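You operate a simulated robot arm through the tools that you are given. There is no shell and no other tool. Be economical: measure what you need, move in short steps, check, and stop when the job is done.

You run a simulated two-armed robot. Do the job below in one go: nothing can be reset, and whatever is moved stays where it is left.

TASK
On the right end of the sorting table, fold the rag in half.

The check looks at the end state, three seconds after you hand in, the way a careful person would. Anything else that was tipped, shoved, dropped, spilled or broken makes it a failure. Flat cloth is picked up by pressing the open fingertips on it (5 to 10 N) and closing them slowly along it; thin cloth reads only 2 to 8 mm in the jaws.

THE ROBOT
Two 7-joint arms with two-finger grippers on one trunk, on a base that drives. Base frame: it is fixed to the floor where the robot stands at the start and does not move with it; the origin is under the middle of the robot, x ahead of it, y to its left, z up; the surface under the hand at the start is at about z = 800. Lengths are in mm, angles in degrees, forces in N, time in s.
The left shoulder is at the start at [78, 151, 938], the right one opposite. With the tool pointing down near the work surface each hand reaches from about 240 to 780 mm from the robot's upright axis, wherever it stands, measured 20 degrees to its own side. Places, roughly: right end of the sorting table [700, -100, 800]. Payload 2.54 kg a hand.
The TCP of each hand is the grasp point between the finger pads, 30 mm short of the fingertips. In the tool frame z runs along the fingers and y along their closing line. The gripper opens to 116 mm. The gripper's body begins 95 mm behind the TCP.
Orientation is told as [roll, pitch, yaw] about the base's x, y, z axes, in that order, counted from this pose: with the fingers straight down and closing along the base's y, the tool's x points along the base's -x, its y along +y and its z along -z.

THE INTERFACE
- The arms move only by the tool send_rows. It takes "left_commands", "right_commands" or both (then of equal length, played together; a hand with none holds still); each is text: rows parted by semicolons, each of 7 numbers parted by spaces: the shift along the base's x, y, z in mm, then the turn, a rotation vector about the base's x, y, z in degrees, then the closure, from 0 (fully open) to 1 (shut). In form: tx ty tz ax ay az fingers; .... A call has 1 to 12 rows; each row is the pose to reach, as a shift and turn from the pose commanded when the call began. A row lasts 0.2 s, in which the tool goes at most 50 mm and 8.6 degrees; a call with a longer step from one row to the next is refused whole, and so is a gripper value outside its range. A pose out of reach is approached as far as the arm can. The call stops where the force on the tool passes 40 N (or 10 N more than at its start, if that is more) or the arm is blocked; 0.2 s more then pass. The fingers move at their own pace (about 72 mm/s each) and stop on an object; they squeeze with about 43 N. The grip force told is the motor's: it shows also when the fingers shut on nothing. Time passes only in rows, and 0.2 s behind the last, so rows that repeat a pose let the fingers close. It gives the time, the measured TCP pose, the force on the tool (base axes), the opening and the grip force at its end, in the units of the frame above (readings bear some noise), with the torque about the TCP (base axes, N m) and any sound that the robot's microphone picked up, and new pictures: "show" is both (left out), scene, wrist or none (wrist: the cameras of the hands that moved).
- Cameras (640 x 400 px; columns grow to the right, rows downward): "scene" is now at [170.2, -4.1, 1086.2]; the picture's right is [-0.15, -0.99, 0.00], its down [-0.38, 0.06, -0.92] and it looks along [0.91, -0.14, -0.38] (base axes); focal length 214 px, centre (320, 200). "left" rides on the left gripper at [69, 15, -122] in its tool frame; the picture's right is [-0.21, 0.98, 0.00], its down [-0.83, -0.18, -0.53] and it looks along [-0.52, -0.11, 0.85] (tool axes); focal length 251 px, centre (320, 200). "right" rides on the right gripper at [69, -15, -122] in its tool frame; the picture's right is [0.21, 0.98, 0.00], its down [-0.83, 0.18, -0.53] and it looks along [-0.52, 0.11, 0.85] (tool axes); focal length 251 px, centre (320, 200). There is no depth. A picture from a camera that has moved, and an enlarged one, comes with that camera's place and axes in the base frame and with its lens. The place of the scene camera against the robot may be out by one fixed shift of up to 25 mm in any direction.
- raise_lower(by): slides the trunk up (or, below 0, down) by that many mm; the arms and the scene camera ride with it, the base frame stays. It gives what a move gives, with no picture.
- steer(legs): drives the robot by 1 to 6 legs, each [ahead, left, turn to the left] in mm, mm and degrees, along the robot's own axes; the way and the turn of a leg run together, so that a leg with both is an arc; at most 1500 mm and 180 degrees a leg. The arms and the cameras ride along, it lands a little off, and it stops where it bumps. It gives what a move gives, and a new picture of the scene camera.
- pan_tilt(pan, tilt): turns the head with the scene camera to pan (to the left, within 80 degrees either way) and tilt (down, from -29 to 69), counted from straight ahead of the robot. It gives what a move gives, and a new picture of the scene camera.
- zoom(camera, box): a new picture of the part [left, top, right, bottom] of that camera's present view, enlarged. No time passes.
- hand_in(): hands the job in; it is judged then, once.

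Go step by step. Nothing tells you exact positions but the pictures and the camera data: compare them with the known pose of the tool, close in by small moves and look again before you grip or let go. The budget is 120 turns and 260 pictures, counting those below and the enlarged ones. Unless the task says otherwise, let go and move clear before handing in, and close with one line.

The tools are called after "Request:" as name(argument=value, ...) on one line, values as JSON. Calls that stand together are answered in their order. send_rows: Moves the arms, as the interface text tells. Its arguments: {"type":"object","properties":{"left_commands":{"type":"string"},"right_commands":{"type":"string"},"show":{"type":"string","enum":["both","scene","wrist","none"]}},"required":[]} The other tools are called the same way: raise_lower (by) slides the trunk up or down; steer (legs) drives the base; pan_tilt (pan, tilt) turns the head that bears the scene camera; zoom (camera, box) takes an enlarged picture of a part of a camera's view; hand_in () hands the job in.

At the start:

```text
clock: 0.0
left_position: [481.4, 9.9, 955.4]
left_tool_rot: [0.0, 0.0, 0.0]
left_wrist_force: [0.5, -0.4, -0.1]
left_torque: [-0.03, 0.02, 0.0]
left_finger_gap: 116.0
left_grip_force: 0.1
right_position: [368.0, -398.6, 955.4]
right_tool_rot: [0.0, 0.1, 0.0]
right_wrist_force: [-0.8, 0.0, -0.6]
right_torque: [-0.01, 0.0, 0.02]
right_finger_gap: 116.1
right_grip_force: 0.2
trunk travel left (down, up): [-175.0, 114.0]
robot x, y, heading: [0.4, 1.4, 0.2]
head pan, tilt: [-8.7, 22.6]
```

scene: 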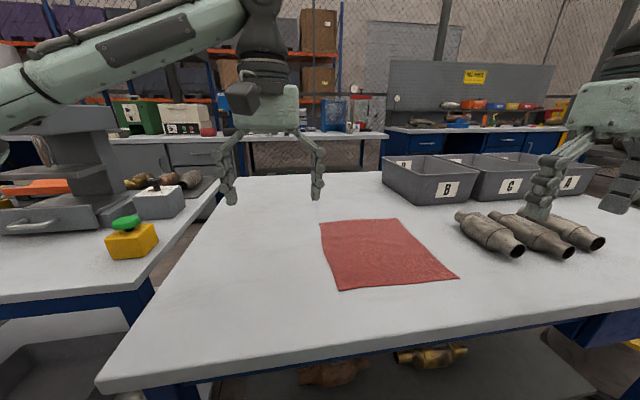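
right: 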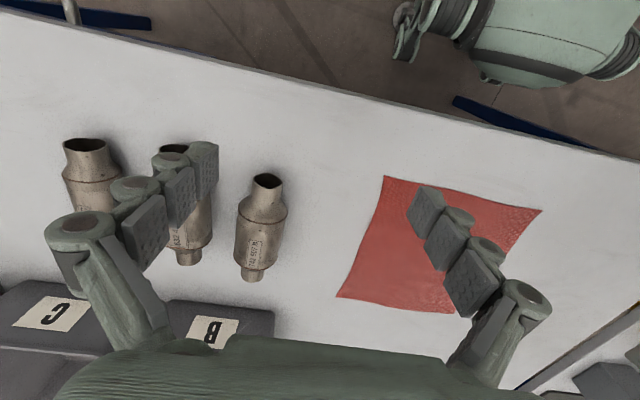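
left: 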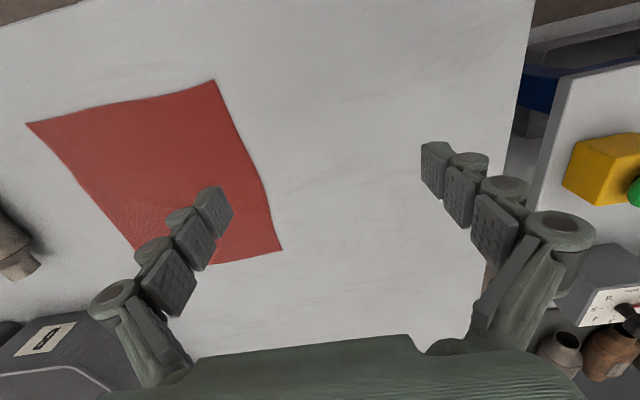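

The rag lies at about x 420–655, y −305…−84 (from both wrist cameras). I plan to grip both near corners with the fingers closing along x, then carry them over to the far edge. First I turn the hands and bring them above the corners.

Request:
send_rows(left_commands="-5 -10 0 0 0 -8.2 0; -10 -20 0 0 0 -16.4 0; -15 -31 0 0 0 -24.6 0; -20 -42 0 0 0 -32.8 0; -25 -52 0 0 0 -41 0; -30 -63 0 0 0 -49.2 0; -36 -73 -5 0 0 -57.4 0; -41 -84 -10 0 0 -65.6 0; -46 -94 -20 0 0 -73.8 0; -51 -105 -30 0 0 -82 0; -56 -115 -40 0 0 -90 0.2; -56 -115 -40 0 0 -90 0.4", right_commands="5 10 0 0 0 8.2 0; 10 20 0 0 0 16.4 0; 15 31 0 0 0 24.6 0; 20 42 0 0 0 32.8 0; 25 52 0 0 0 41 0; 30 63 0 0 0 49.2 0; 36 73 -5 0 0 57.4 0; 41 84 -10 0 0 65.6 0; 46 94 -20 0 0 73.8 0; 51 105 -30 0 0 82 0; 57 114 -40 0 0 90 0.2; 57 114 -40 0 0 90 0.4")

```text
clock: 2.6
left_position: [425.5, -105.4, 915.4]
left_tool_rot: [0.0, -0.1, -90.1]
left_wrist_force: [0.6, 0.3, -0.5]
left_torque: [-0.03, 0.0, 0.01]
left_finger_gap: 69.6
left_grip_force: 0.0
right_position: [282.5, -139.8, 937.6]
right_tool_rot: [-0.1, 0.1, 89.9]
right_wrist_force: [-0.3, -0.2, 0.1]
right_torque: [-0.05, 0.0, -0.03]
right_finger_gap: 69.6
right_grip_force: 0.1
right hand out of reach, approached as far as the arm can: row 5, 6, 7, 8, 9, 10, 11, 12
trunk travel left (down, up): [-175.0, 114.0]
robot x, y, heading: [-2.7, -1.1, -0.0]
head pan, tilt: [-8.7, 22.6]
camera scene: at [170.3, -4.2, 1086.2], right [-0.15, -0.99, 0.0], down [-0.38, 0.06, -0.92], along [0.91, -0.14, -0.38], focal length 214 px, centre (320, 200)
camera right: at [295.8, -209.0, 1060.2], right [-0.98, -0.21, 0.0], down [-0.18, 0.83, 0.53], along [-0.11, 0.52, -0.85], focal length 251 px, centre (320, 200)
camera left: at [440.8, -38.8, 1038.0], right [0.98, -0.22, 0.0], down [-0.18, -0.83, 0.53], along [-0.12, -0.52, -0.85], focal length 251 px, centre (320, 200)
```

scene: 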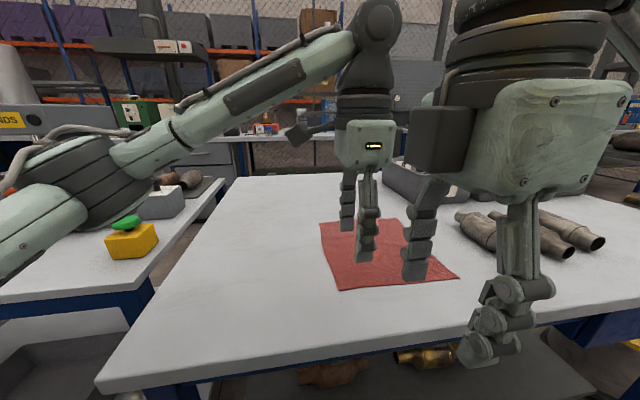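
right: 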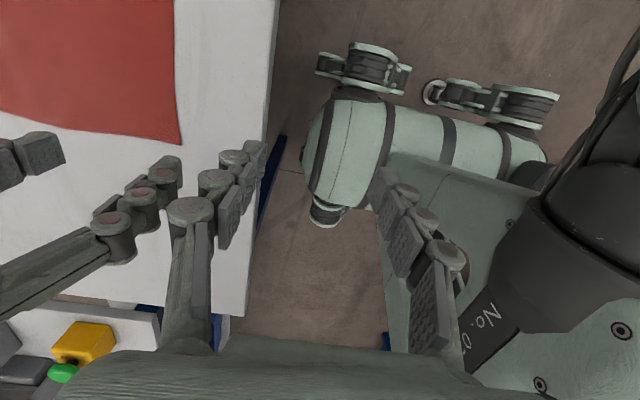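
left: 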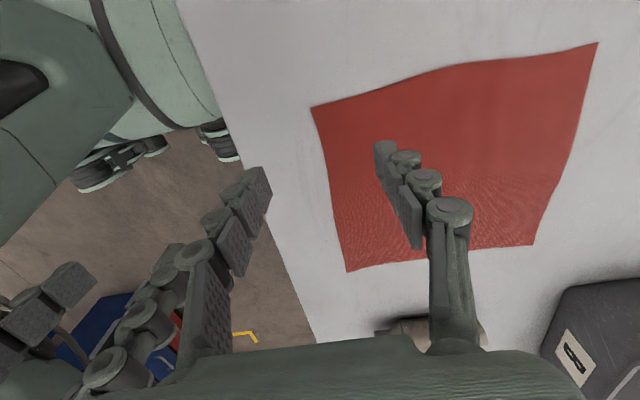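

The right wrist can't reach that turn, so I turn it back the other way and look.

Request:
send_rows(right_commands="0 0 0 0 0 -8 0.4; 0 0 0 0 0 -16 0.4", show="none")

```text
clock: 3.2
left_position: [426.0, -106.9, 915.9]
left_tool_rot: [-0.1, 0.0, -90.0]
left_wrist_force: [-0.7, 0.0, 0.2]
left_torque: [0.04, -0.02, 0.0]
left_finger_gap: 69.5
left_grip_force: 0.1
right_position: [280.5, -140.7, 940.1]
right_tool_rot: [-0.1, 0.0, 73.9]
right_wrist_force: [0.2, 0.4, -0.2]
right_torque: [0.03, 0.02, 0.07]
right_finger_gap: 69.4
right_grip_force: 0.1
trunk travel left (down, up): [-175.0, 114.0]
robot x, y, heading: [4.8, -2.5, 0.1]
head pan, tilt: [-8.7, 22.6]
```

Request:
send_rows(right_commands="0 -20 5 0 0 -8 0.4; 5 -40 10 0 0 -16 0.4; 10 -60 15 0 0 -24 0.4; 15 -80 15 0 0 -32 0.4; 20 -100 15 0 0 -40 0.4; 30 -120 15 0 0 -48 0.4; 40 -140 15 0 0 -56 0.4; 50 -160 15 0 0 -64 0.4; 55 -175 15 0 0 -72 0.4; 60 -190 15 0 0 -80 0.4; 60 -190 15 0 0 -88 0.4; 60 -190 15 0 0 -96 0.4", show="none")

Request:
send_rows(right_commands="10 5 0 0 0 -8 0.4; 20 10 0 0 0 -16 0.4; 30 15 0 0 0 -24 0.4; 40 20 0 0 0 -32 0.4; 50 25 0 0 0 -40 0.4; 60 30 0 0 0 -48 0.4; 70 35 0 0 0 -56 0.4; 80 40 0 0 0 -64 0.4; 85 45 0 0 0 -68 0.4", show="both")

```text
clock: 5.8
left_position: [424.8, -106.9, 915.5]
left_tool_rot: [0.1, 0.1, -90.0]
left_wrist_force: [0.4, 0.3, -0.8]
left_torque: [0.0, 0.01, 0.0]
left_finger_gap: 69.6
left_grip_force: 0.1
right_position: [340.2, -332.9, 956.3]
right_tool_rot: [-0.1, -0.1, -22.2]
right_wrist_force: [-0.2, 0.6, -0.1]
right_torque: [-0.01, -0.01, -0.02]
right_finger_gap: 69.6
right_grip_force: 0.1
trunk travel left (down, up): [-175.0, 114.0]
robot x, y, heading: [3.1, 1.9, 0.2]
head pan, tilt: [-8.7, 22.6]
```

```text
clock: 7.8
left_position: [425.3, -106.6, 915.6]
left_tool_rot: [0.0, 0.0, -89.9]
left_wrist_force: [-0.7, -0.6, 0.3]
left_torque: [0.02, -0.01, 0.01]
left_finger_gap: 69.4
left_grip_force: 0.0
right_position: [425.7, -287.1, 955.2]
right_tool_rot: [0.0, 0.0, -90.0]
right_wrist_force: [0.3, 0.4, -0.3]
right_torque: [-0.01, 0.0, -0.01]
right_finger_gap: 69.6
right_grip_force: 0.0
trunk travel left (down, up): [-175.0, 114.0]
robot x, y, heading: [2.0, 2.0, 0.1]
head pan, tilt: [-8.7, 22.6]
camera scene: at [170.3, -4.1, 1086.2], right [-0.15, -0.99, 0.0], down [-0.38, 0.06, -0.92], along [0.91, -0.14, -0.38], focal length 214 px, centre (320, 200)
camera right: at [410.1, -219.6, 1078.5], right [0.98, 0.21, 0.0], down [0.18, -0.83, 0.53], along [0.11, -0.52, -0.85], focal length 251 px, centre (320, 200)
```

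scene: 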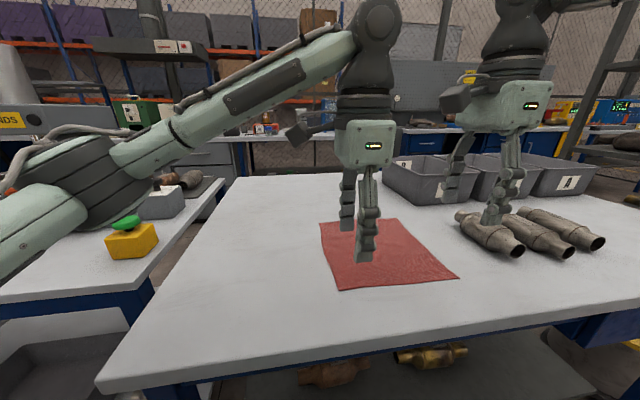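
right: 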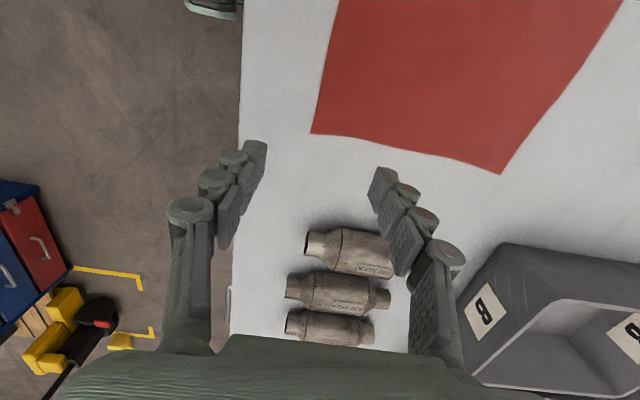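

Both hands are now turned. Before gripping I test in the air that both can reach the far edge.

Request:
send_rows(left_commands="40 0 0 0 0 0 0.4; 80 0 0 0 0 0 0.4; 120 0 0 0 0 0 0.4; 160 0 0 0 0 0 0.4; 200 0 0 0 0 0 0.4; 235 0 0 0 0 0 0.4; 235 0 -30 0 0 0 0.4; 235 0 -50 0 0 0 0.4", right_commands="40 0 0 0 0 0 0.4; 80 0 0 0 0 0 0.4; 120 0 0 0 0 0 0.4; 160 0 0 0 0 0 0.4; 200 0 0 0 0 0 0.4; 235 0 0 0 0 0 0.4; 235 0 -40 0 0 0 0.4; 235 0 -80 0 0 0 0.4", show="none")

```text
clock: 9.6
left_position: [660.4, -105.2, 864.5]
left_tool_rot: [-0.1, 0.0, -89.9]
left_wrist_force: [0.1, 0.2, -0.8]
left_torque: [0.04, 0.0, 0.01]
left_finger_gap: 69.4
left_grip_force: 0.0
left hand out of reach, approached as far as the arm can: row 6
right_position: [661.9, -286.7, 874.8]
right_tool_rot: [0.0, 0.1, -90.0]
right_wrist_force: [0.4, 0.0, 0.0]
right_torque: [-0.02, 0.02, 0.03]
right_finger_gap: 69.9
right_grip_force: 0.1
right hand out of reach, approached as far as the arm can: row 6
trunk travel left (down, up): [-175.0, 114.0]
robot x, y, heading: [1.6, 3.0, 0.2]
head pan, tilt: [-8.7, 22.6]
```

Both reach there when low. Going back to the near edge and coming down close above the cloth.

Request:
send_rows(left_commands="-40 0 20 0 0 0 0.4; -80 0 20 0 0 0 0.4; -120 0 20 0 0 0 0.4; -160 0 20 0 0 0 0.4; -200 0 20 0 0 0 0.4; -235 0 0 0 0 0 0.5; -235 0 -20 0 0 0 0.5; -235 0 -25 0 0 0 0.5", right_commands="-40 0 20 0 0 0 0.4; -80 0 20 0 0 0 0.4; -120 0 20 0 0 0 0.4; -160 0 20 0 0 0 0.4; -200 0 20 0 0 0 0.4; -235 0 0 0 0 0 0.5; -235 0 -20 0 0 0 0.5; -235 0 -35 0 0 0 0.5")

```text
clock: 11.4
left_position: [425.8, -106.5, 839.7]
left_tool_rot: [0.0, 0.0, -89.9]
left_wrist_force: [0.2, 0.7, -0.4]
left_torque: [0.02, 0.02, -0.02]
left_finger_gap: 58.0
left_grip_force: 0.2
right_position: [424.2, -288.2, 840.6]
right_tool_rot: [-0.1, 0.1, -90.0]
right_wrist_force: [-0.4, -0.1, 0.1]
right_torque: [0.02, -0.01, 0.0]
right_finger_gap: 58.0
right_grip_force: 0.1
trunk travel left (down, up): [-175.0, 114.0]
robot x, y, heading: [0.6, -1.3, 0.0]
head pan, tilt: [-8.7, 22.6]
camera scene: at [170.3, -4.1, 1086.2], right [-0.15, -0.99, 0.0], down [-0.38, 0.06, -0.92], along [0.91, -0.14, -0.38], focal length 214 px, centre (320, 200)
camera right: at [409.2, -219.4, 963.7], right [0.98, 0.21, 0.0], down [0.18, -0.83, 0.53], along [0.11, -0.52, -0.85], focal length 251 px, centre (320, 200)
camera left: at [440.9, -38.2, 961.6], right [0.98, -0.21, 0.0], down [-0.18, -0.83, 0.53], along [-0.11, -0.52, -0.85], focal length 251 px, centre (320, 200)
```

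scene: 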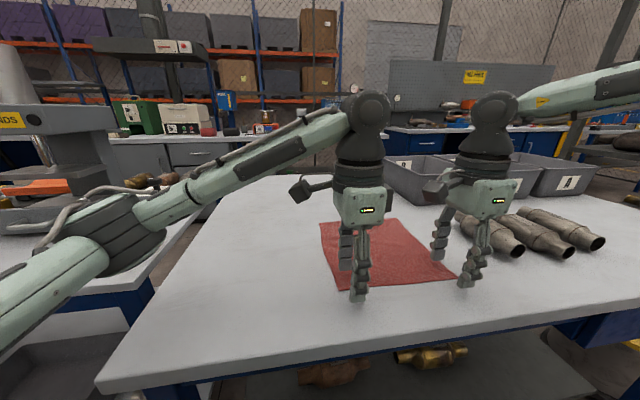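
right: 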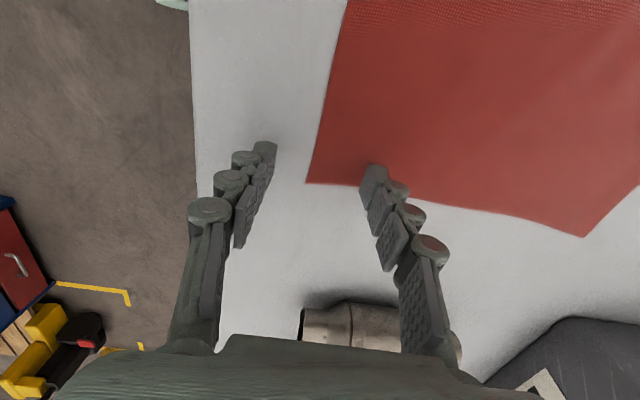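
left: 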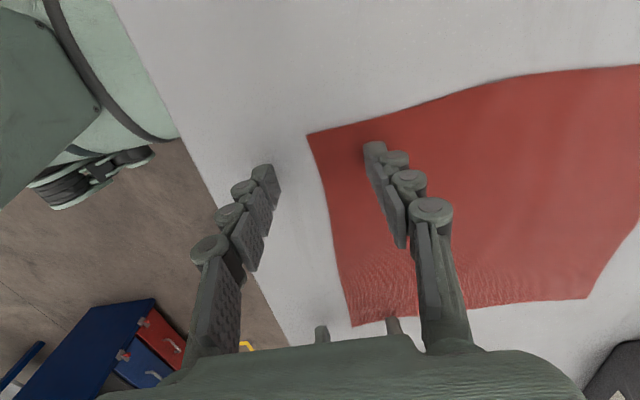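

Request:
send_rows(left_commands="0 0 -4 0 0 0 0.62; 0 0 -8 0 0 0 0.62; 0 0 -10 0 0 0 0.62", right_commands="0 6 -4 0 0 0 0.62; 0 6 -8 0 0 0 0.62; 0 6 -10 0 0 0 0.62", show="wrist")

```text
clock: 12.2
left_position: [426.2, -106.3, 830.7]
left_tool_rot: [0.1, 0.0, -90.0]
left_wrist_force: [0.3, -0.4, 4.4]
left_torque: [0.04, -0.13, -0.02]
left_finger_gap: 44.2
left_grip_force: 0.5
right_position: [424.5, -281.5, 831.7]
right_tool_rot: [0.0, 0.0, -90.0]
right_wrist_force: [0.9, 0.0, 0.7]
right_torque: [0.02, -0.02, -0.02]
right_finger_gap: 44.0
right_grip_force: 0.0
trunk travel left (down, up): [-175.0, 114.0]
robot x, y, heading: [1.8, 1.4, -0.2]
head pan, tilt: [-8.7, 22.6]
camera right: at [409.2, -213.5, 954.1], right [0.98, 0.21, 0.0], down [0.18, -0.83, 0.53], along [0.11, -0.52, -0.85], focal length 251 px, centre (320, 200)
camera left: at [440.6, -38.2, 952.6], right [0.98, -0.21, 0.0], down [-0.18, -0.83, 0.53], along [-0.11, -0.52, -0.85], focal length 251 px, centre (320, 200)
```

right: 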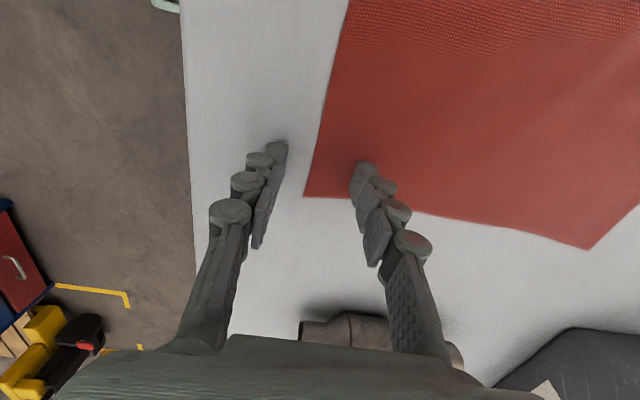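
left: 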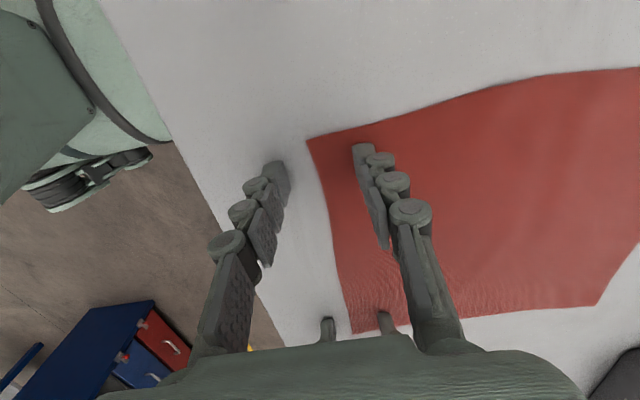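

Left touches at about 4 N and the right is nearly down. I press lightly and close slowly.

Request:
send_rows(left_commands="0 0 -0.5 0 0 0 0.62; 0 0 -0.5 0 0 0 0.64; 0 0 -0.5 0 0 0 0.68; 0 0 -0.5 0 0 0 0.72", right_commands="0 0 -1 0 0 0 0.62; 0 0 -1.7 0 0 0 0.64; 0 0 -1.7 0 0 0 0.68; 0 0 -1.7 0 0 0 0.72", show="wrist")

```text
clock: 13.2
left_position: [425.4, -106.5, 831.7]
left_tool_rot: [0.1, 0.0, -89.9]
left_wrist_force: [1.6, -0.8, 5.7]
left_torque: [0.03, -0.23, -0.03]
left_finger_gap: 33.3
left_grip_force: 1.1
right_position: [425.6, -280.5, 830.1]
right_tool_rot: [0.2, 0.0, -90.0]
right_wrist_force: [3.4, -0.3, 17.6]
right_torque: [-0.11, -0.53, -0.02]
right_finger_gap: 35.3
right_grip_force: 2.1
trunk travel left (down, up): [-175.0, 114.0]
robot x, y, heading: [-1.8, -3.8, -0.1]
head pan, tilt: [-8.7, 22.6]
camera right: at [409.3, -213.1, 953.3], right [0.98, 0.21, 0.0], down [0.18, -0.83, 0.54], along [0.12, -0.52, -0.84], focal length 251 px, centre (320, 200)
camera left: at [440.4, -37.7, 952.8], right [0.98, -0.21, 0.0], down [-0.18, -0.83, 0.53], along [-0.11, -0.52, -0.85], focal length 251 px, centre (320, 200)
```

right: 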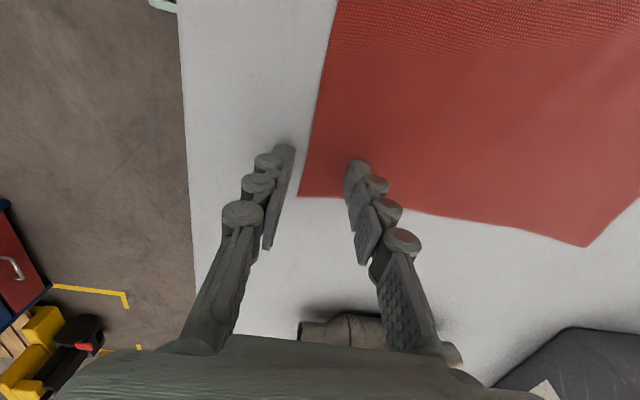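
left: 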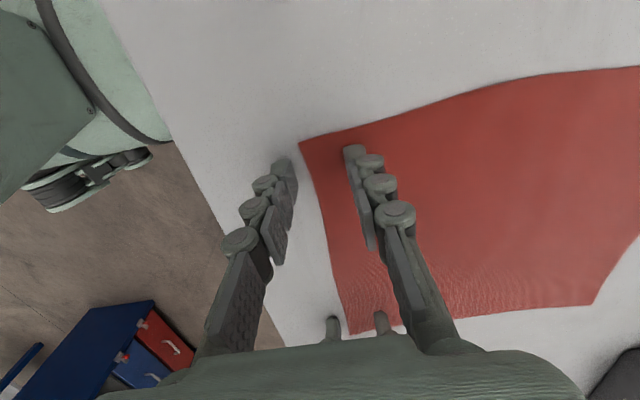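

The cloth slides along with the far fingers as intended. I ease the right hand up a little and keep closing.

Request:
send_rows(left_commands="0 0 0 0 0 0 0.76; 0 0 0 0 0 0 0.80; 0 0 0 0 0 0 0.84; 0 0 0 0 0 0 0.88; 0 0 0 0 0 0 0.92; 0 0 0 0 0 0 0.96; 0 0 0 0 0 0 1; 0 0 0 0 0 0 1; 0 0 0 0 0 0 1", right_commands="0 0 0.7 0 0 0 0.76; 0 0 0.7 0 0 0 0.80; 0 0 0.7 0 0 0 0.84; 0 0 0.7 0 0 0 0.88; 0 0 0.7 0 0 0 0.92; 0 0 0.7 0 0 0 0.96; 0 0 0.7 0 0 0 1; 0 0 0.7 0 0 0 1; 0 0 0.7 0 0 0 1", show="wrist")

```text
clock: 15.2
left_position: [425.7, -107.0, 830.6]
left_tool_rot: [0.0, 0.0, -90.0]
left_wrist_force: [0.8, 0.0, 0.6]
left_torque: [0.0, 0.01, -0.02]
left_finger_gap: 5.6
left_grip_force: 34.1
right_position: [424.9, -282.5, 829.5]
right_tool_rot: [-0.1, 0.0, -90.1]
right_wrist_force: [-0.3, 1.0, 2.8]
right_torque: [0.0, -0.01, 0.01]
right_finger_gap: 5.5
right_grip_force: 33.6
trunk travel left (down, up): [-175.0, 114.0]
robot x, y, heading: [1.4, 3.3, 0.2]
head pan, tilt: [-8.7, 22.6]
camera right: at [409.1, -213.7, 952.1], right [0.98, 0.21, 0.0], down [0.18, -0.83, 0.53], along [0.11, -0.52, -0.85], focal length 251 px, centre (320, 200)
camera left: at [441.0, -38.2, 952.0], right [0.98, -0.21, 0.0], down [-0.18, -0.83, 0.53], along [-0.11, -0.52, -0.85], focal length 251 px, centre (320, 200)
```

right: 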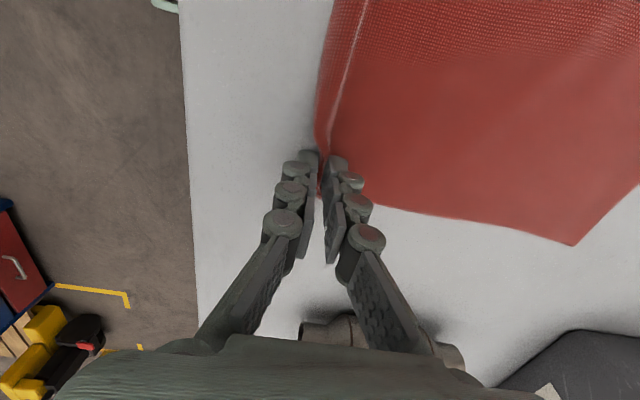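
left: 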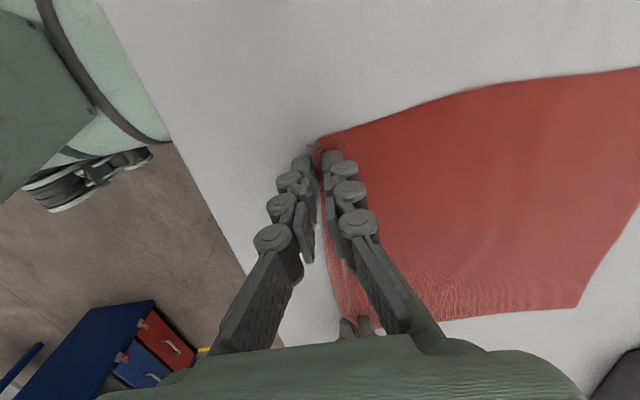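

Both jaws hold cloth (5.5 mm). The rag slid about 20 mm towards me, so its far edge is now near x≈637 and the fold line near x≈518. I lift through the first half of the arc.

Request:
send_rows(left_commands="3 0 22 0 0 0 1; 12 0 44 0 0 0 1; 27 0 62 0 0 0 1; 46 0 76 0 0 0 1; 69 0 86 0 0 0 1; 93 0 88 0 0 0 1", right_commands="3 0 22 0 0 0 1; 12 0 44 0 0 0 1; 27 0 62 0 0 0 1; 46 0 76 0 0 0 1; 69 0 86 0 0 0 1; 93 0 88 0 0 0 1")

```text
clock: 16.6
left_position: [518.8, -106.5, 919.1]
left_tool_rot: [0.0, 0.0, -89.9]
left_wrist_force: [0.5, 0.3, -0.1]
left_torque: [-0.01, 0.02, 0.0]
left_finger_gap: 5.7
left_grip_force: 33.7
right_position: [519.1, -281.0, 918.0]
right_tool_rot: [-0.1, 0.0, -89.9]
right_wrist_force: [0.4, 0.7, 0.1]
right_torque: [0.0, 0.03, -0.01]
right_finger_gap: 5.1
right_grip_force: 34.0
trunk travel left (down, up): [-175.0, 114.0]
robot x, y, heading: [-4.3, 1.2, -0.1]
head pan, tilt: [-8.7, 22.6]
camera scene: at [170.5, -4.1, 1086.1], right [-0.15, -0.99, 0.0], down [-0.38, 0.06, -0.92], along [0.91, -0.14, -0.38], focal length 214 px, centre (320, 200)
camera right: at [504.7, -213.1, 1040.4], right [0.98, 0.21, 0.0], down [0.18, -0.83, 0.53], along [0.11, -0.52, -0.85], focal length 251 px, centre (320, 200)
camera left: at [534.0, -37.6, 1040.5], right [0.98, -0.21, 0.0], down [-0.18, -0.83, 0.53], along [-0.12, -0.52, -0.85], focal length 251 px, centre (320, 200)
```

scene: 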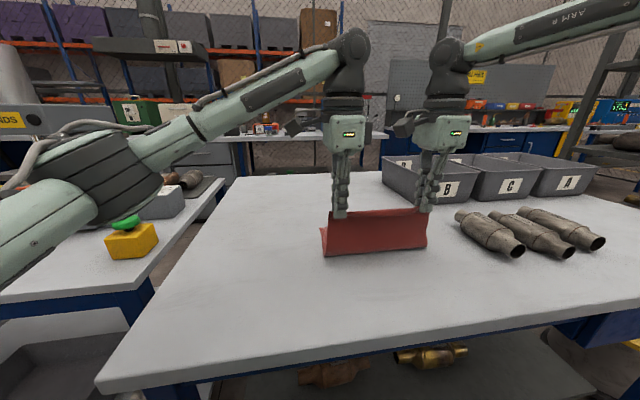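
right: 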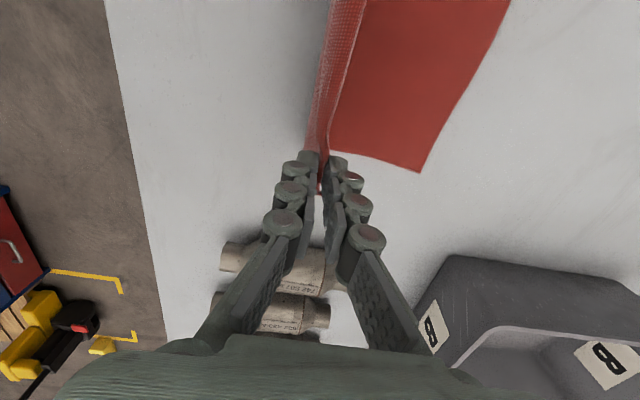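
left: 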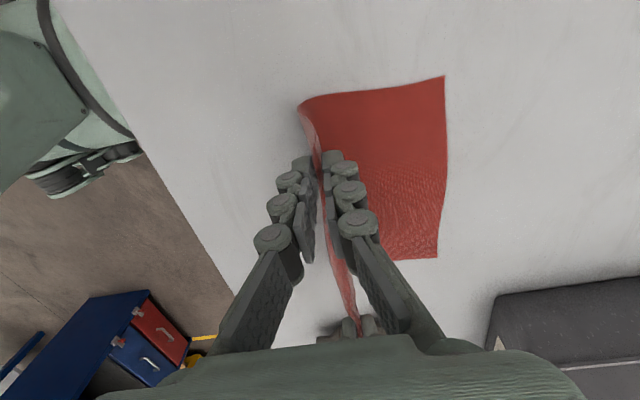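

The cloth stands cleanly and the far edge is at x≈632. Now the second half of the arc, down onto the far edge.

Request:
send_rows(left_commands="18 0 -2 0 0 0 1; 40 0 -12 0 0 0 1; 58 0 -27 0 0 0 1; 73 0 -46 0 0 0 1; 83 0 -64 0 0 0 1; 89 0 -76 0 0 0 1; 89 0 -81 0 0 0 1", right_commands="18 0 -2 0 0 0 1; 40 0 -12 0 0 0 1; 58 0 -27 0 0 0 1; 73 0 -46 0 0 0 1; 83 0 -64 0 0 0 1; 89 0 -76 0 0 0 1; 89 0 -81 0 0 0 1")

```text
clock: 18.2
left_position: [607.5, -106.2, 836.2]
left_tool_rot: [0.0, 0.1, -90.0]
left_wrist_force: [0.6, -0.5, -1.1]
left_torque: [0.0, -0.01, 0.01]
left_finger_gap: 5.4
left_grip_force: 34.3
right_position: [606.8, -283.0, 836.6]
right_tool_rot: [0.0, 0.0, -90.1]
right_wrist_force: [0.0, 0.5, 0.2]
right_torque: [-0.01, 0.02, 0.0]
right_finger_gap: 5.2
right_grip_force: 33.8
trunk travel left (down, up): [-175.0, 114.0]
robot x, y, heading: [3.1, 1.5, 0.3]
head pan, tilt: [-8.7, 22.6]
camera scene: at [170.2, -4.2, 1086.2], right [-0.15, -0.99, 0.0], down [-0.38, 0.06, -0.92], along [0.91, -0.14, -0.38], focal length 214 px, centre (320, 200)
camera right: at [591.5, -213.8, 959.4], right [0.98, 0.21, 0.0], down [0.18, -0.83, 0.53], along [0.11, -0.52, -0.85], focal length 251 px, centre (320, 200)
camera left: at [622.9, -38.4, 958.3], right [0.98, -0.21, 0.0], down [-0.18, -0.83, 0.53], along [-0.11, -0.52, -0.85], focal length 251 px, centre (320, 200)
```

scene: 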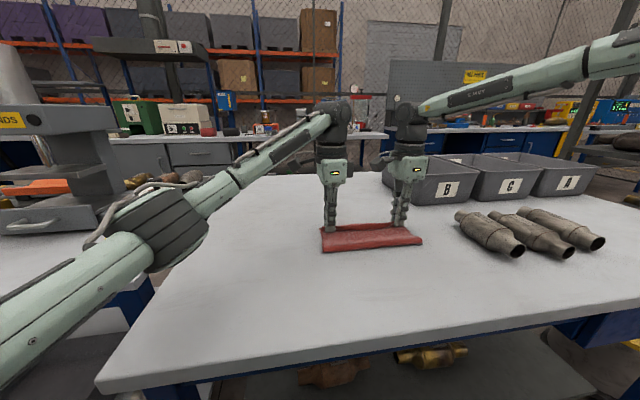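
right: 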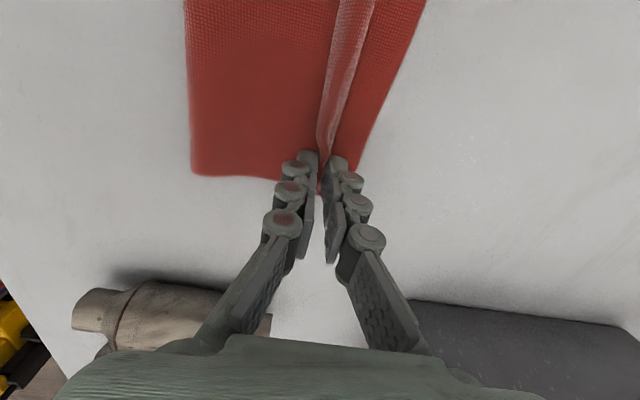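
left: 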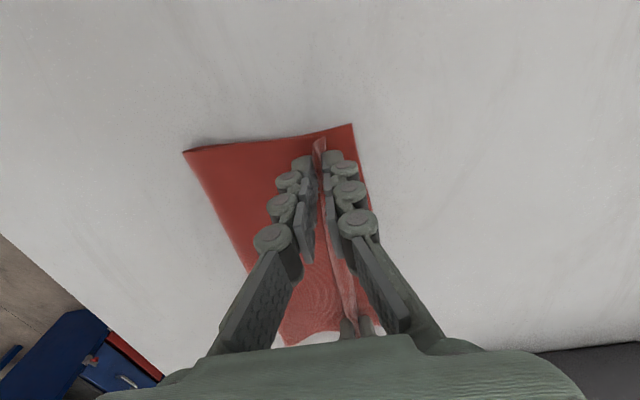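

The fold lies well; only the gripped strip still stands up at x≈607. I open while moving outward, so the near fingers stay put and then push the strip over outward.

Request:
send_rows(left_commands="3 0 0 0 0 0 0.92; 8 0 0 0 0 0 0.84; 13 0 0 0 0 0 0.76; 18 0 0 0 0 0 0.68; 23 0 0 0 0 0 0.6; 30 0 0 0 0 0 0.6; 36 0 0 0 0 0 0.6", right_commands="3 0 0 0 0 0 0.92; 8 0 0 0 0 0 0.84; 13 0 0 0 0 0 0.76; 18 0 0 0 0 0 0.68; 23 0 0 0 0 0 0.6; 30 0 0 0 0 0 0.6; 36 0 0 0 0 0 0.6")

```text
clock: 19.8
left_position: [642.9, -107.7, 836.8]
left_tool_rot: [0.1, 0.2, -90.0]
left_wrist_force: [0.2, 0.1, 0.5]
left_torque: [0.0, 0.0, -0.02]
left_finger_gap: 46.4
left_grip_force: 0.0
right_position: [644.2, -281.2, 836.0]
right_tool_rot: [-0.2, -0.1, -90.0]
right_wrist_force: [-0.4, -0.4, -0.3]
right_torque: [0.01, 0.03, -0.01]
right_finger_gap: 46.4
right_grip_force: 0.1
trunk travel left (down, up): [-175.0, 114.0]
robot x, y, heading: [1.5, 1.5, 0.2]
head pan, tilt: [-8.7, 22.6]
camera scene: at [170.3, -4.2, 1086.1], right [-0.15, -0.99, 0.0], down [-0.38, 0.06, -0.92], along [0.91, -0.14, -0.38], focal length 214 px, centre (320, 200)
camera right: at [627.9, -213.6, 959.0], right [0.98, 0.21, 0.0], down [0.18, -0.83, 0.53], along [0.11, -0.52, -0.85], focal length 251 px, centre (320, 200)
camera left: at [658.8, -38.3, 958.7], right [0.98, -0.21, 0.0], down [-0.18, -0.83, 0.53], along [-0.11, -0.52, -0.85], focal length 251 px, centre (320, 200)
```

scene: 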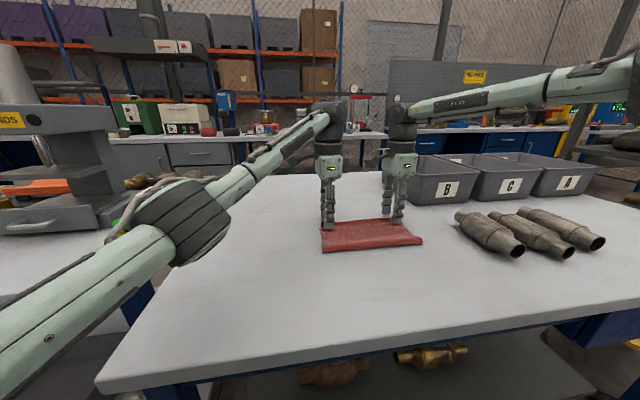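
right: 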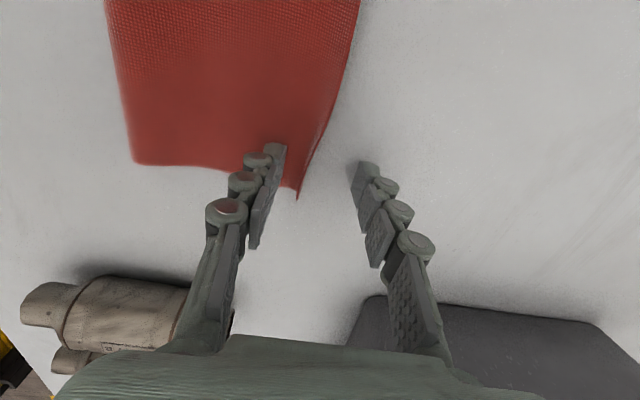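
left: 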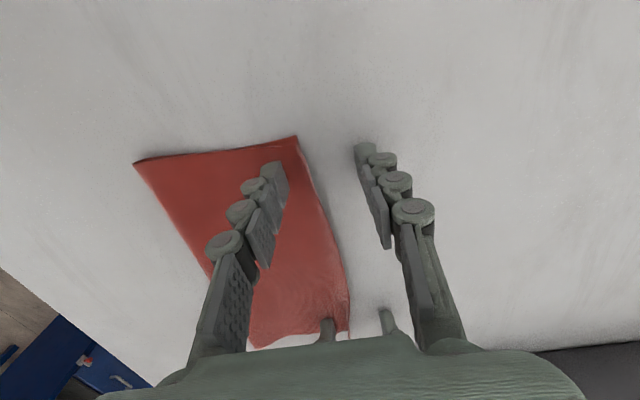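

The strip lies down over the far edge. I lift clear and back off to inspect.

Request:
send_rows(left_commands="0 0 15 0 0 0 0.6; 0 0 35 0 0 0 0.6; -20 10 60 0 0 0 0.6; -50 30 80 0 0 0 0.6; -70 60 100 0 0 0 0.6; -90 100 115 0 0 0 0.6; -110 140 120 0 0 0 0.6; -130 180 120 0 0 0 0.6", right_commands="0 0 15 0 0 0 0.6; 0 0 35 0 0 0 0.6; -20 0 60 0 0 0 0.6; -50 0 80 0 0 0 0.6; -80 -20 105 0 0 0 0.6; -110 -40 115 0 0 0 0.6; -150 -60 120 0 0 0 0.6; -190 -70 120 0 0 0 0.6")

Request:
zoom(camera="scene", box=[280, 190, 460, 290])

```text
clock: 21.6
left_position: [512.7, 73.5, 954.7]
left_tool_rot: [0.0, 0.0, -89.9]
left_wrist_force: [0.1, 0.2, -0.8]
left_torque: [0.0, -0.01, 0.02]
left_finger_gap: 46.4
left_grip_force: 0.1
right_position: [452.8, -352.7, 954.7]
right_tool_rot: [-0.1, 0.0, -90.0]
right_wrist_force: [-0.1, 0.3, -0.9]
right_torque: [0.0, 0.01, -0.01]
right_finger_gap: 46.7
right_grip_force: 0.0
trunk travel left (down, up): [-175.0, 114.0]
robot x, y, heading: [-0.2, 2.8, -0.1]
head pan, tilt: [-8.7, 22.6]
camera scene: at [169.8, -3.9, 1086.3], right [-0.15, -0.99, 0.0], down [-0.38, 0.06, -0.92], along [0.91, -0.14, -0.38], focal length 214 px, centre (320, 200)
camera right: at [437.1, -284.2, 1078.1], right [0.98, 0.22, 0.0], down [0.18, -0.83, 0.53], along [0.11, -0.52, -0.85], focal length 251 px, centre (320, 200)
camera left: at [527.4, 141.9, 1076.7], right [0.98, -0.21, 0.0], down [-0.18, -0.83, 0.53], along [-0.11, -0.52, -0.85], focal length 251 px, centre (320, 200)
```

scene: 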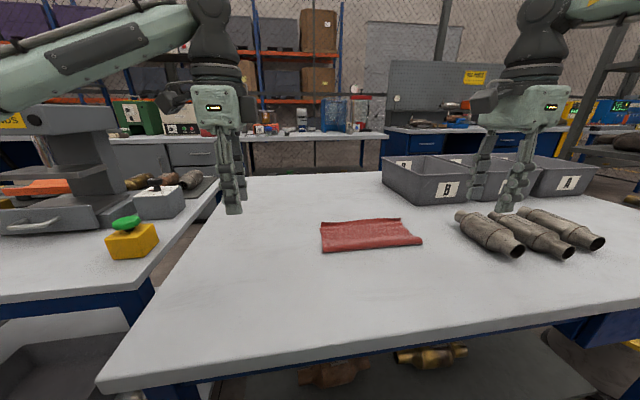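
right: 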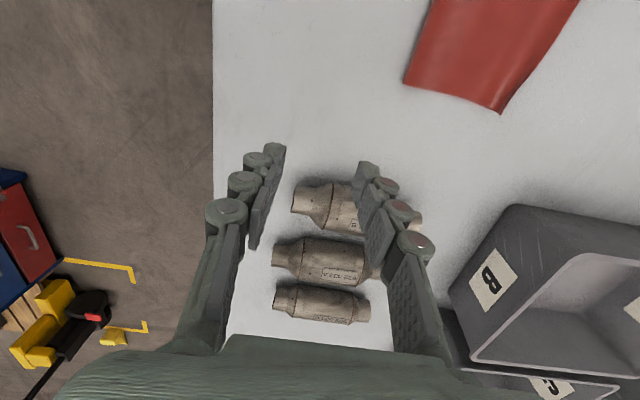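
left: 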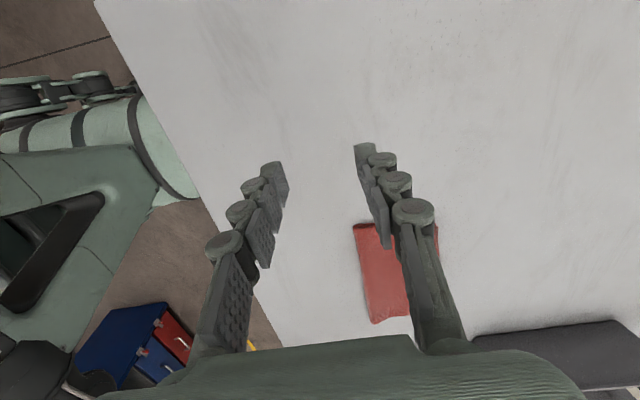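

```text
3.56 times, centred on (370, 240) of scene
camera zoom: at [169.8, -3.9, 1086.3], right [-0.15, -0.99, 0.0], down [-0.38, 0.06, -0.92], along [0.91, -0.14, -0.38], focal length 763 px, centre (142, 58)
```

zoom: 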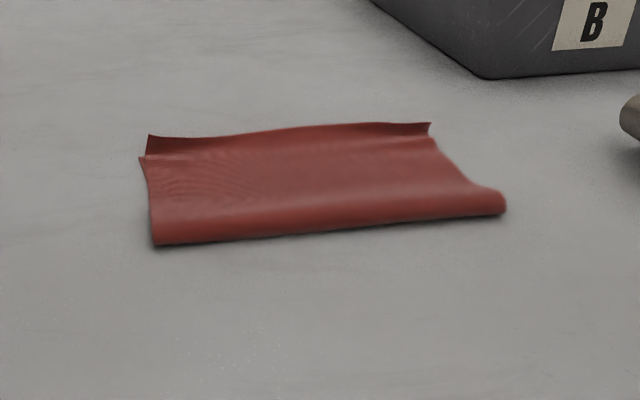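

The rag is folded, but the strip I held still stands up a bit at the far edge. I bring the left camera round for a closer look.

Request:
send_rows(left_commands="-20 -20 0 0 0 0 0.8; -50 -40 0 0 0 0 1; -80 -60 0 0 0 0 1; -95 -60 0 0 0 0 1", show="wrist")

Request:
zoom(camera="left", box=[320, 60, 600, 235])

```text
clock: 22.6
left_position: [418.3, 11.5, 955.4]
left_tool_rot: [0.0, 0.0, -90.0]
left_wrist_force: [0.1, 0.0, -0.4]
left_torque: [0.0, 0.0, -0.01]
left_finger_gap: 0.3
left_grip_force: 28.5
right_position: [454.8, -353.9, 954.6]
right_tool_rot: [-0.1, 0.0, -89.9]
right_wrist_force: [0.0, -0.9, 0.7]
right_torque: [0.01, -0.01, 0.01]
right_finger_gap: 46.3
right_grip_force: 0.0
trunk travel left (down, up): [-175.0, 114.0]
robot x, y, heading: [0.9, -0.3, -0.1]
head pan, tilt: [-8.7, 22.6]
camera left: at [433.6, 81.1, 1077.9], right [0.98, -0.21, 0.0], down [-0.18, -0.83, 0.53], along [-0.12, -0.52, -0.85], focal length 251 px, centre (320, 200)
```

left: 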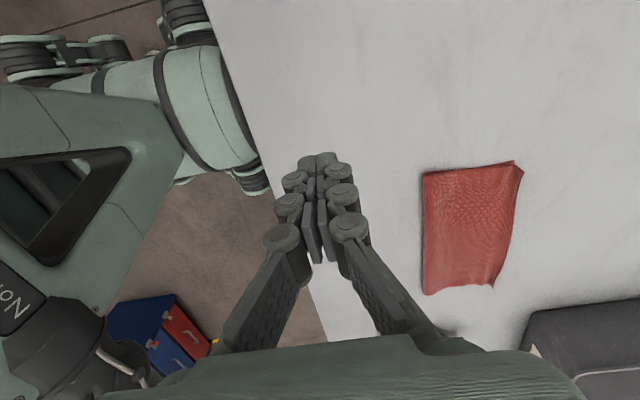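

```text
2.29 times, centred on (460, 148) of left
camera zoom: at [433.6, 81.1, 1077.9], right [0.98, -0.21, 0.0], down [-0.18, -0.83, 0.53], along [-0.12, -0.52, -0.85], focal length 575 px, centre (0, 320)
```

zoom: 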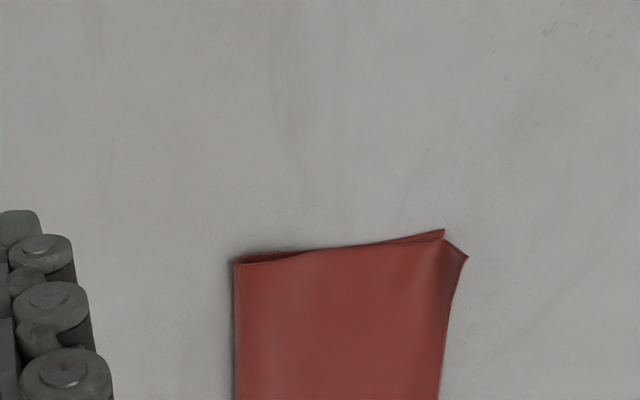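

The strip curls up along the far edge. I will flatten it with closed fingertips, sliding outwards from inside the strip.

Request:
send_rows(left_commands="30 -20 0 0 0 0 1; 60 -40 0 0 0 0 1; 90 -60 -10 0 0 0 1; 120 -80 -30 0 0 0 1; 150 -100 -60 0 0 0 1; 172 -112 -85 0 0 0 1; 172 -112 -110 0 0 0 1; 172 -112 -118 0 0 0 1", right_commands="30 10 0 0 0 0 1; 60 25 0 0 0 0 1; 90 40 -10 0 0 0 1; 110 50 -30 0 0 0 1; 125 60 -60 0 0 0 1; 136 66 -85 0 0 0 1; 136 66 -110 0 0 0 1; 136 66 -118 0 0 0 1")

```text
clock: 24.4
left_position: [590.3, -97.4, 837.9]
left_tool_rot: [-0.1, 0.0, -90.0]
left_wrist_force: [-0.4, -0.4, 0.5]
left_torque: [0.02, -0.03, -0.02]
left_finger_gap: 0.0
left_grip_force: 28.1
right_position: [586.9, -285.4, 838.8]
right_tool_rot: [-0.1, 0.1, -90.0]
right_wrist_force: [-0.6, -0.2, -0.7]
right_torque: [0.0, -0.01, -0.02]
right_finger_gap: 0.2
right_grip_force: 28.7
trunk travel left (down, up): [-175.0, 114.0]
robot x, y, heading: [0.3, 2.7, -0.1]
head pan, tilt: [-8.7, 22.6]
camera scene: at [170.3, -4.1, 1086.2], right [-0.15, -0.99, 0.0], down [-0.38, 0.06, -0.92], along [0.91, -0.14, -0.38], focal length 214 px, centre (320, 200)
camera right: at [572.3, -217.6, 961.6], right [0.98, 0.21, 0.0], down [0.18, -0.83, 0.53], along [0.11, -0.52, -0.85], focal length 251 px, centre (320, 200)
camera left: at [605.0, -30.0, 960.2], right [0.98, -0.21, 0.0], down [-0.18, -0.83, 0.53], along [-0.11, -0.52, -0.85], focal length 251 px, centre (320, 200)
```

scene: 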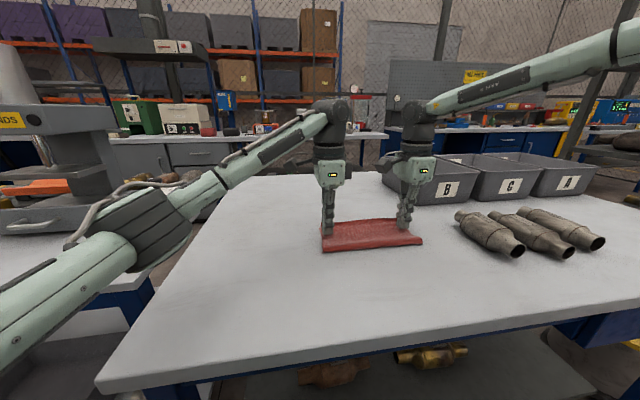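
right: 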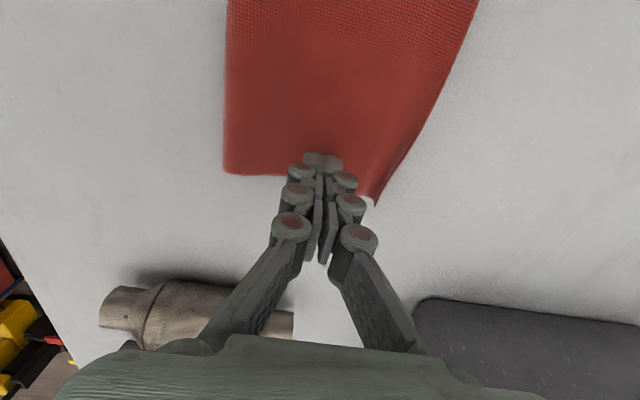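
left: 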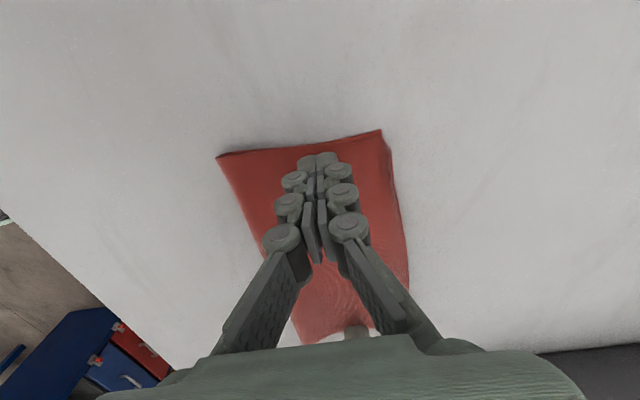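

Request:
send_rows(left_commands="6 0 -2 0 0 0 1; 12 0 -4 0 0 0 1; 18 0 -5 0 0 0 1; 24 0 -5.5 0 0 0 1; 30 0 -6 0 0 0 1; 36 0 -6 0 0 0 1; 36 0 -7 0 0 0 1; 36 0 -7 0 0 0 1", right_commands="6 0 -2 0 0 0 1; 12 0 -4 0 0 0 1; 18 0 -5 0 0 0 1; 24 0 -6 0 0 0 1; 30 0 -6.5 0 0 0 1; 38 0 -7 0 0 0 1; 38 0 -7.5 0 0 0 1; 38 0 -7.5 0 0 0 1")

```text
clock: 26.2
left_position: [626.9, -98.1, 831.3]
left_tool_rot: [0.1, 0.0, -90.0]
left_wrist_force: [0.8, 0.6, 0.0]
left_torque: [0.02, 0.05, -0.02]
left_finger_gap: 0.0
left_grip_force: 28.6
right_position: [627.0, -286.3, 831.2]
right_tool_rot: [-0.1, 0.0, -90.0]
right_wrist_force: [-0.3, 0.0, 0.4]
right_torque: [-0.02, 0.01, 0.01]
right_finger_gap: 0.0
right_grip_force: 28.6
trunk travel left (down, up): [-175.0, 114.0]
robot x, y, heading: [1.7, -0.6, 0.0]
head pan, tilt: [-8.7, 22.6]
camera scene: at [170.2, -4.1, 1086.2], right [-0.15, -0.99, 0.0], down [-0.38, 0.06, -0.92], along [0.91, -0.14, -0.38], focal length 214 px, centre (320, 200)
camera right: at [611.1, -218.0, 954.0], right [0.98, 0.21, 0.0], down [0.18, -0.83, 0.53], along [0.11, -0.52, -0.85], focal length 251 px, centre (320, 200)
camera left: at [641.8, -30.3, 953.5], right [0.98, -0.21, 0.0], down [-0.18, -0.83, 0.53], along [-0.11, -0.52, -0.85], focal length 251 px, centre (320, 200)
```

scene: 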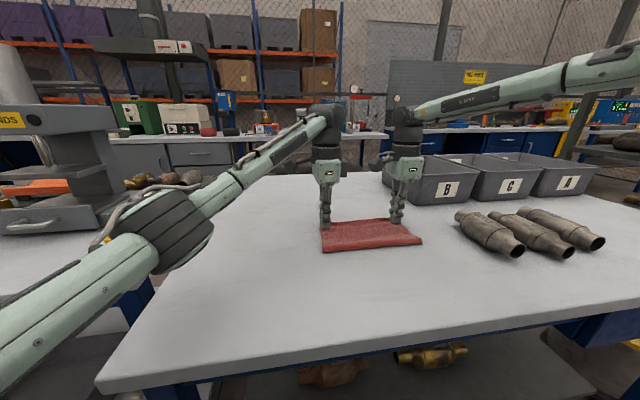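
right: 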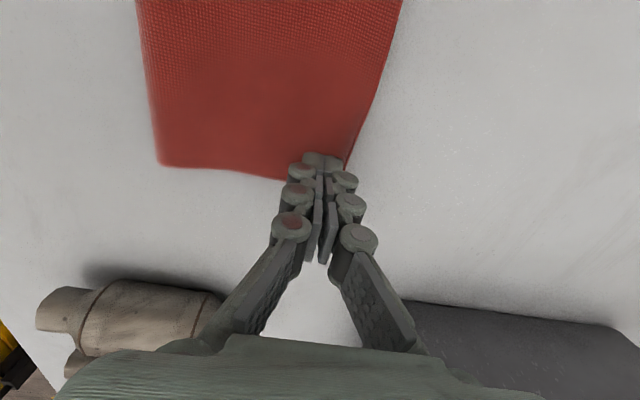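
left: 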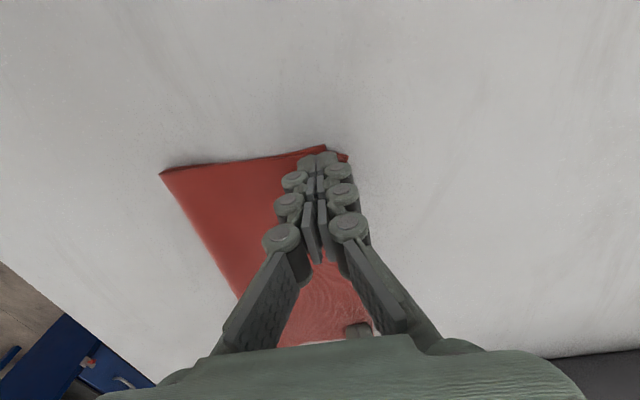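

Request:
send_rows(left_commands="0 0 -1 0 0 0 1; 0 0 -1.5 0 0 0 1; 0 0 -1.5 0 0 0 1; 0 0 -1.5 0 0 0 1; 0 0 -1.5 0 0 0 1; 0 0 0 0 0 0 1; 0 0 15 0 0 0 1; 0 0 40 0 0 0 1; -40 0 70 0 0 0 1; -80 20 100 0 0 0 1; -120 60 120 0 0 0 1; -160 100 120 0 0 0 1", right_commands="0 0 -1 0 0 0 1; 0 0 -1.5 0 0 0 1; 0 0 -1.5 0 0 0 1; 0 0 -1.5 0 0 0 1; 0 0 -1.5 0 0 0 1; 0 0 0 0 0 0 1; 0 0 15 0 0 0 1; 0 0 40 0 0 0 1; -40 0 70 0 0 0 1; -80 -20 100 0 0 0 1; -120 -50 120 0 0 0 1; -160 -60 120 0 0 0 1", show="scene")

Request:
zoom(camera="scene", box=[280, 190, 460, 290])

```text
refused: row 10 steps farther than a row can; nothing moved
```

```text
3.56 times, centred on (370, 240) of scene
camera zoom: at [170.2, -4.1, 1086.2], right [-0.15, -0.99, 0.0], down [-0.38, 0.06, -0.92], along [0.91, -0.14, -0.38], focal length 763 px, centre (142, 58)
```

zoom: 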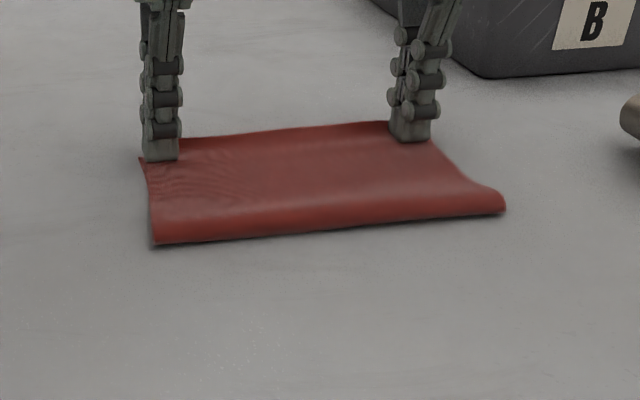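

Request:
send_rows(left_commands="0 0 -1 0 0 0 1; 0 0 -1.5 0 0 0 1; 0 0 -1.5 0 0 0 1; 0 0 -1.5 0 0 0 1; 0 0 -1.5 0 0 0 1; 0 0 0 0 0 0 1; 0 0 15 0 0 0 1; 0 0 40 0 0 0 1; -30 0 60 0 0 0 1; -60 10 80 0 0 0 1; -90 40 95 0 0 0 1; -120 70 105 0 0 0 1", right_commands="0 0 -1 0 0 0 1; 0 0 -1.5 0 0 0 1; 0 0 -1.5 0 0 0 1; 0 0 -1.5 0 0 0 1; 0 0 -1.5 0 0 0 1; 0 0 0 0 0 0 1; 0 0 15 0 0 0 1; 0 0 40 0 0 0 1; -30 0 60 0 0 0 1; -60 -10 80 0 0 0 1; -90 -30 95 0 0 0 1; -120 -50 105 0 0 0 1", show="scene")

Request:
zoom(camera="scene", box=[280, 190, 460, 290])

```text
clock: 28.8
left_position: [505.4, -28.2, 938.3]
left_tool_rot: [0.0, 0.0, -89.9]
left_wrist_force: [0.2, -0.3, -0.1]
left_torque: [-0.03, 0.01, 0.02]
left_finger_gap: 0.0
left_grip_force: 28.5
right_position: [504.8, -336.7, 936.1]
right_tool_rot: [0.0, 0.0, -90.0]
right_wrist_force: [-0.2, 0.0, 0.1]
right_torque: [-0.01, 0.0, -0.02]
right_finger_gap: 0.2
right_grip_force: 28.8
trunk travel left (down, up): [-175.0, 114.0]
robot x, y, heading: [2.0, -3.0, 0.2]
head pan, tilt: [-8.7, 22.6]
camera scene: at [169.7, -4.0, 1086.3], right [-0.15, -0.99, 0.0], down [-0.38, 0.06, -0.92], along [0.91, -0.14, -0.38], focal length 214 px, centre (320, 200)
```

scene: 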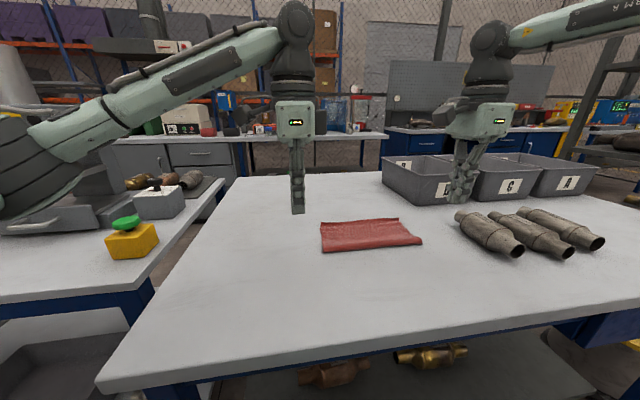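

```text
3.56 times, centred on (370, 240) of scene
camera zoom: at [169.7, -4.0, 1086.3], right [-0.15, -0.99, 0.0], down [-0.38, 0.06, -0.92], along [0.91, -0.14, -0.38], focal length 763 px, centre (142, 58)
```

zoom: 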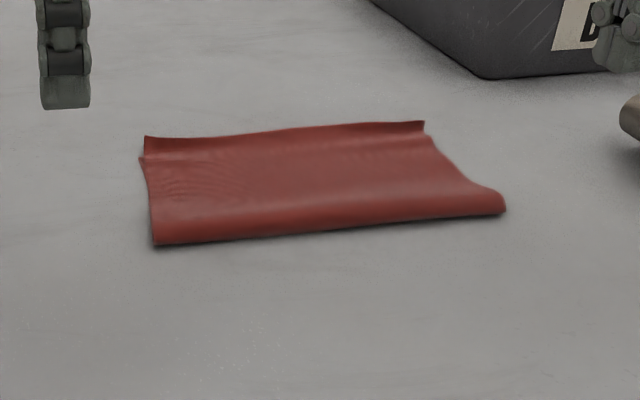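

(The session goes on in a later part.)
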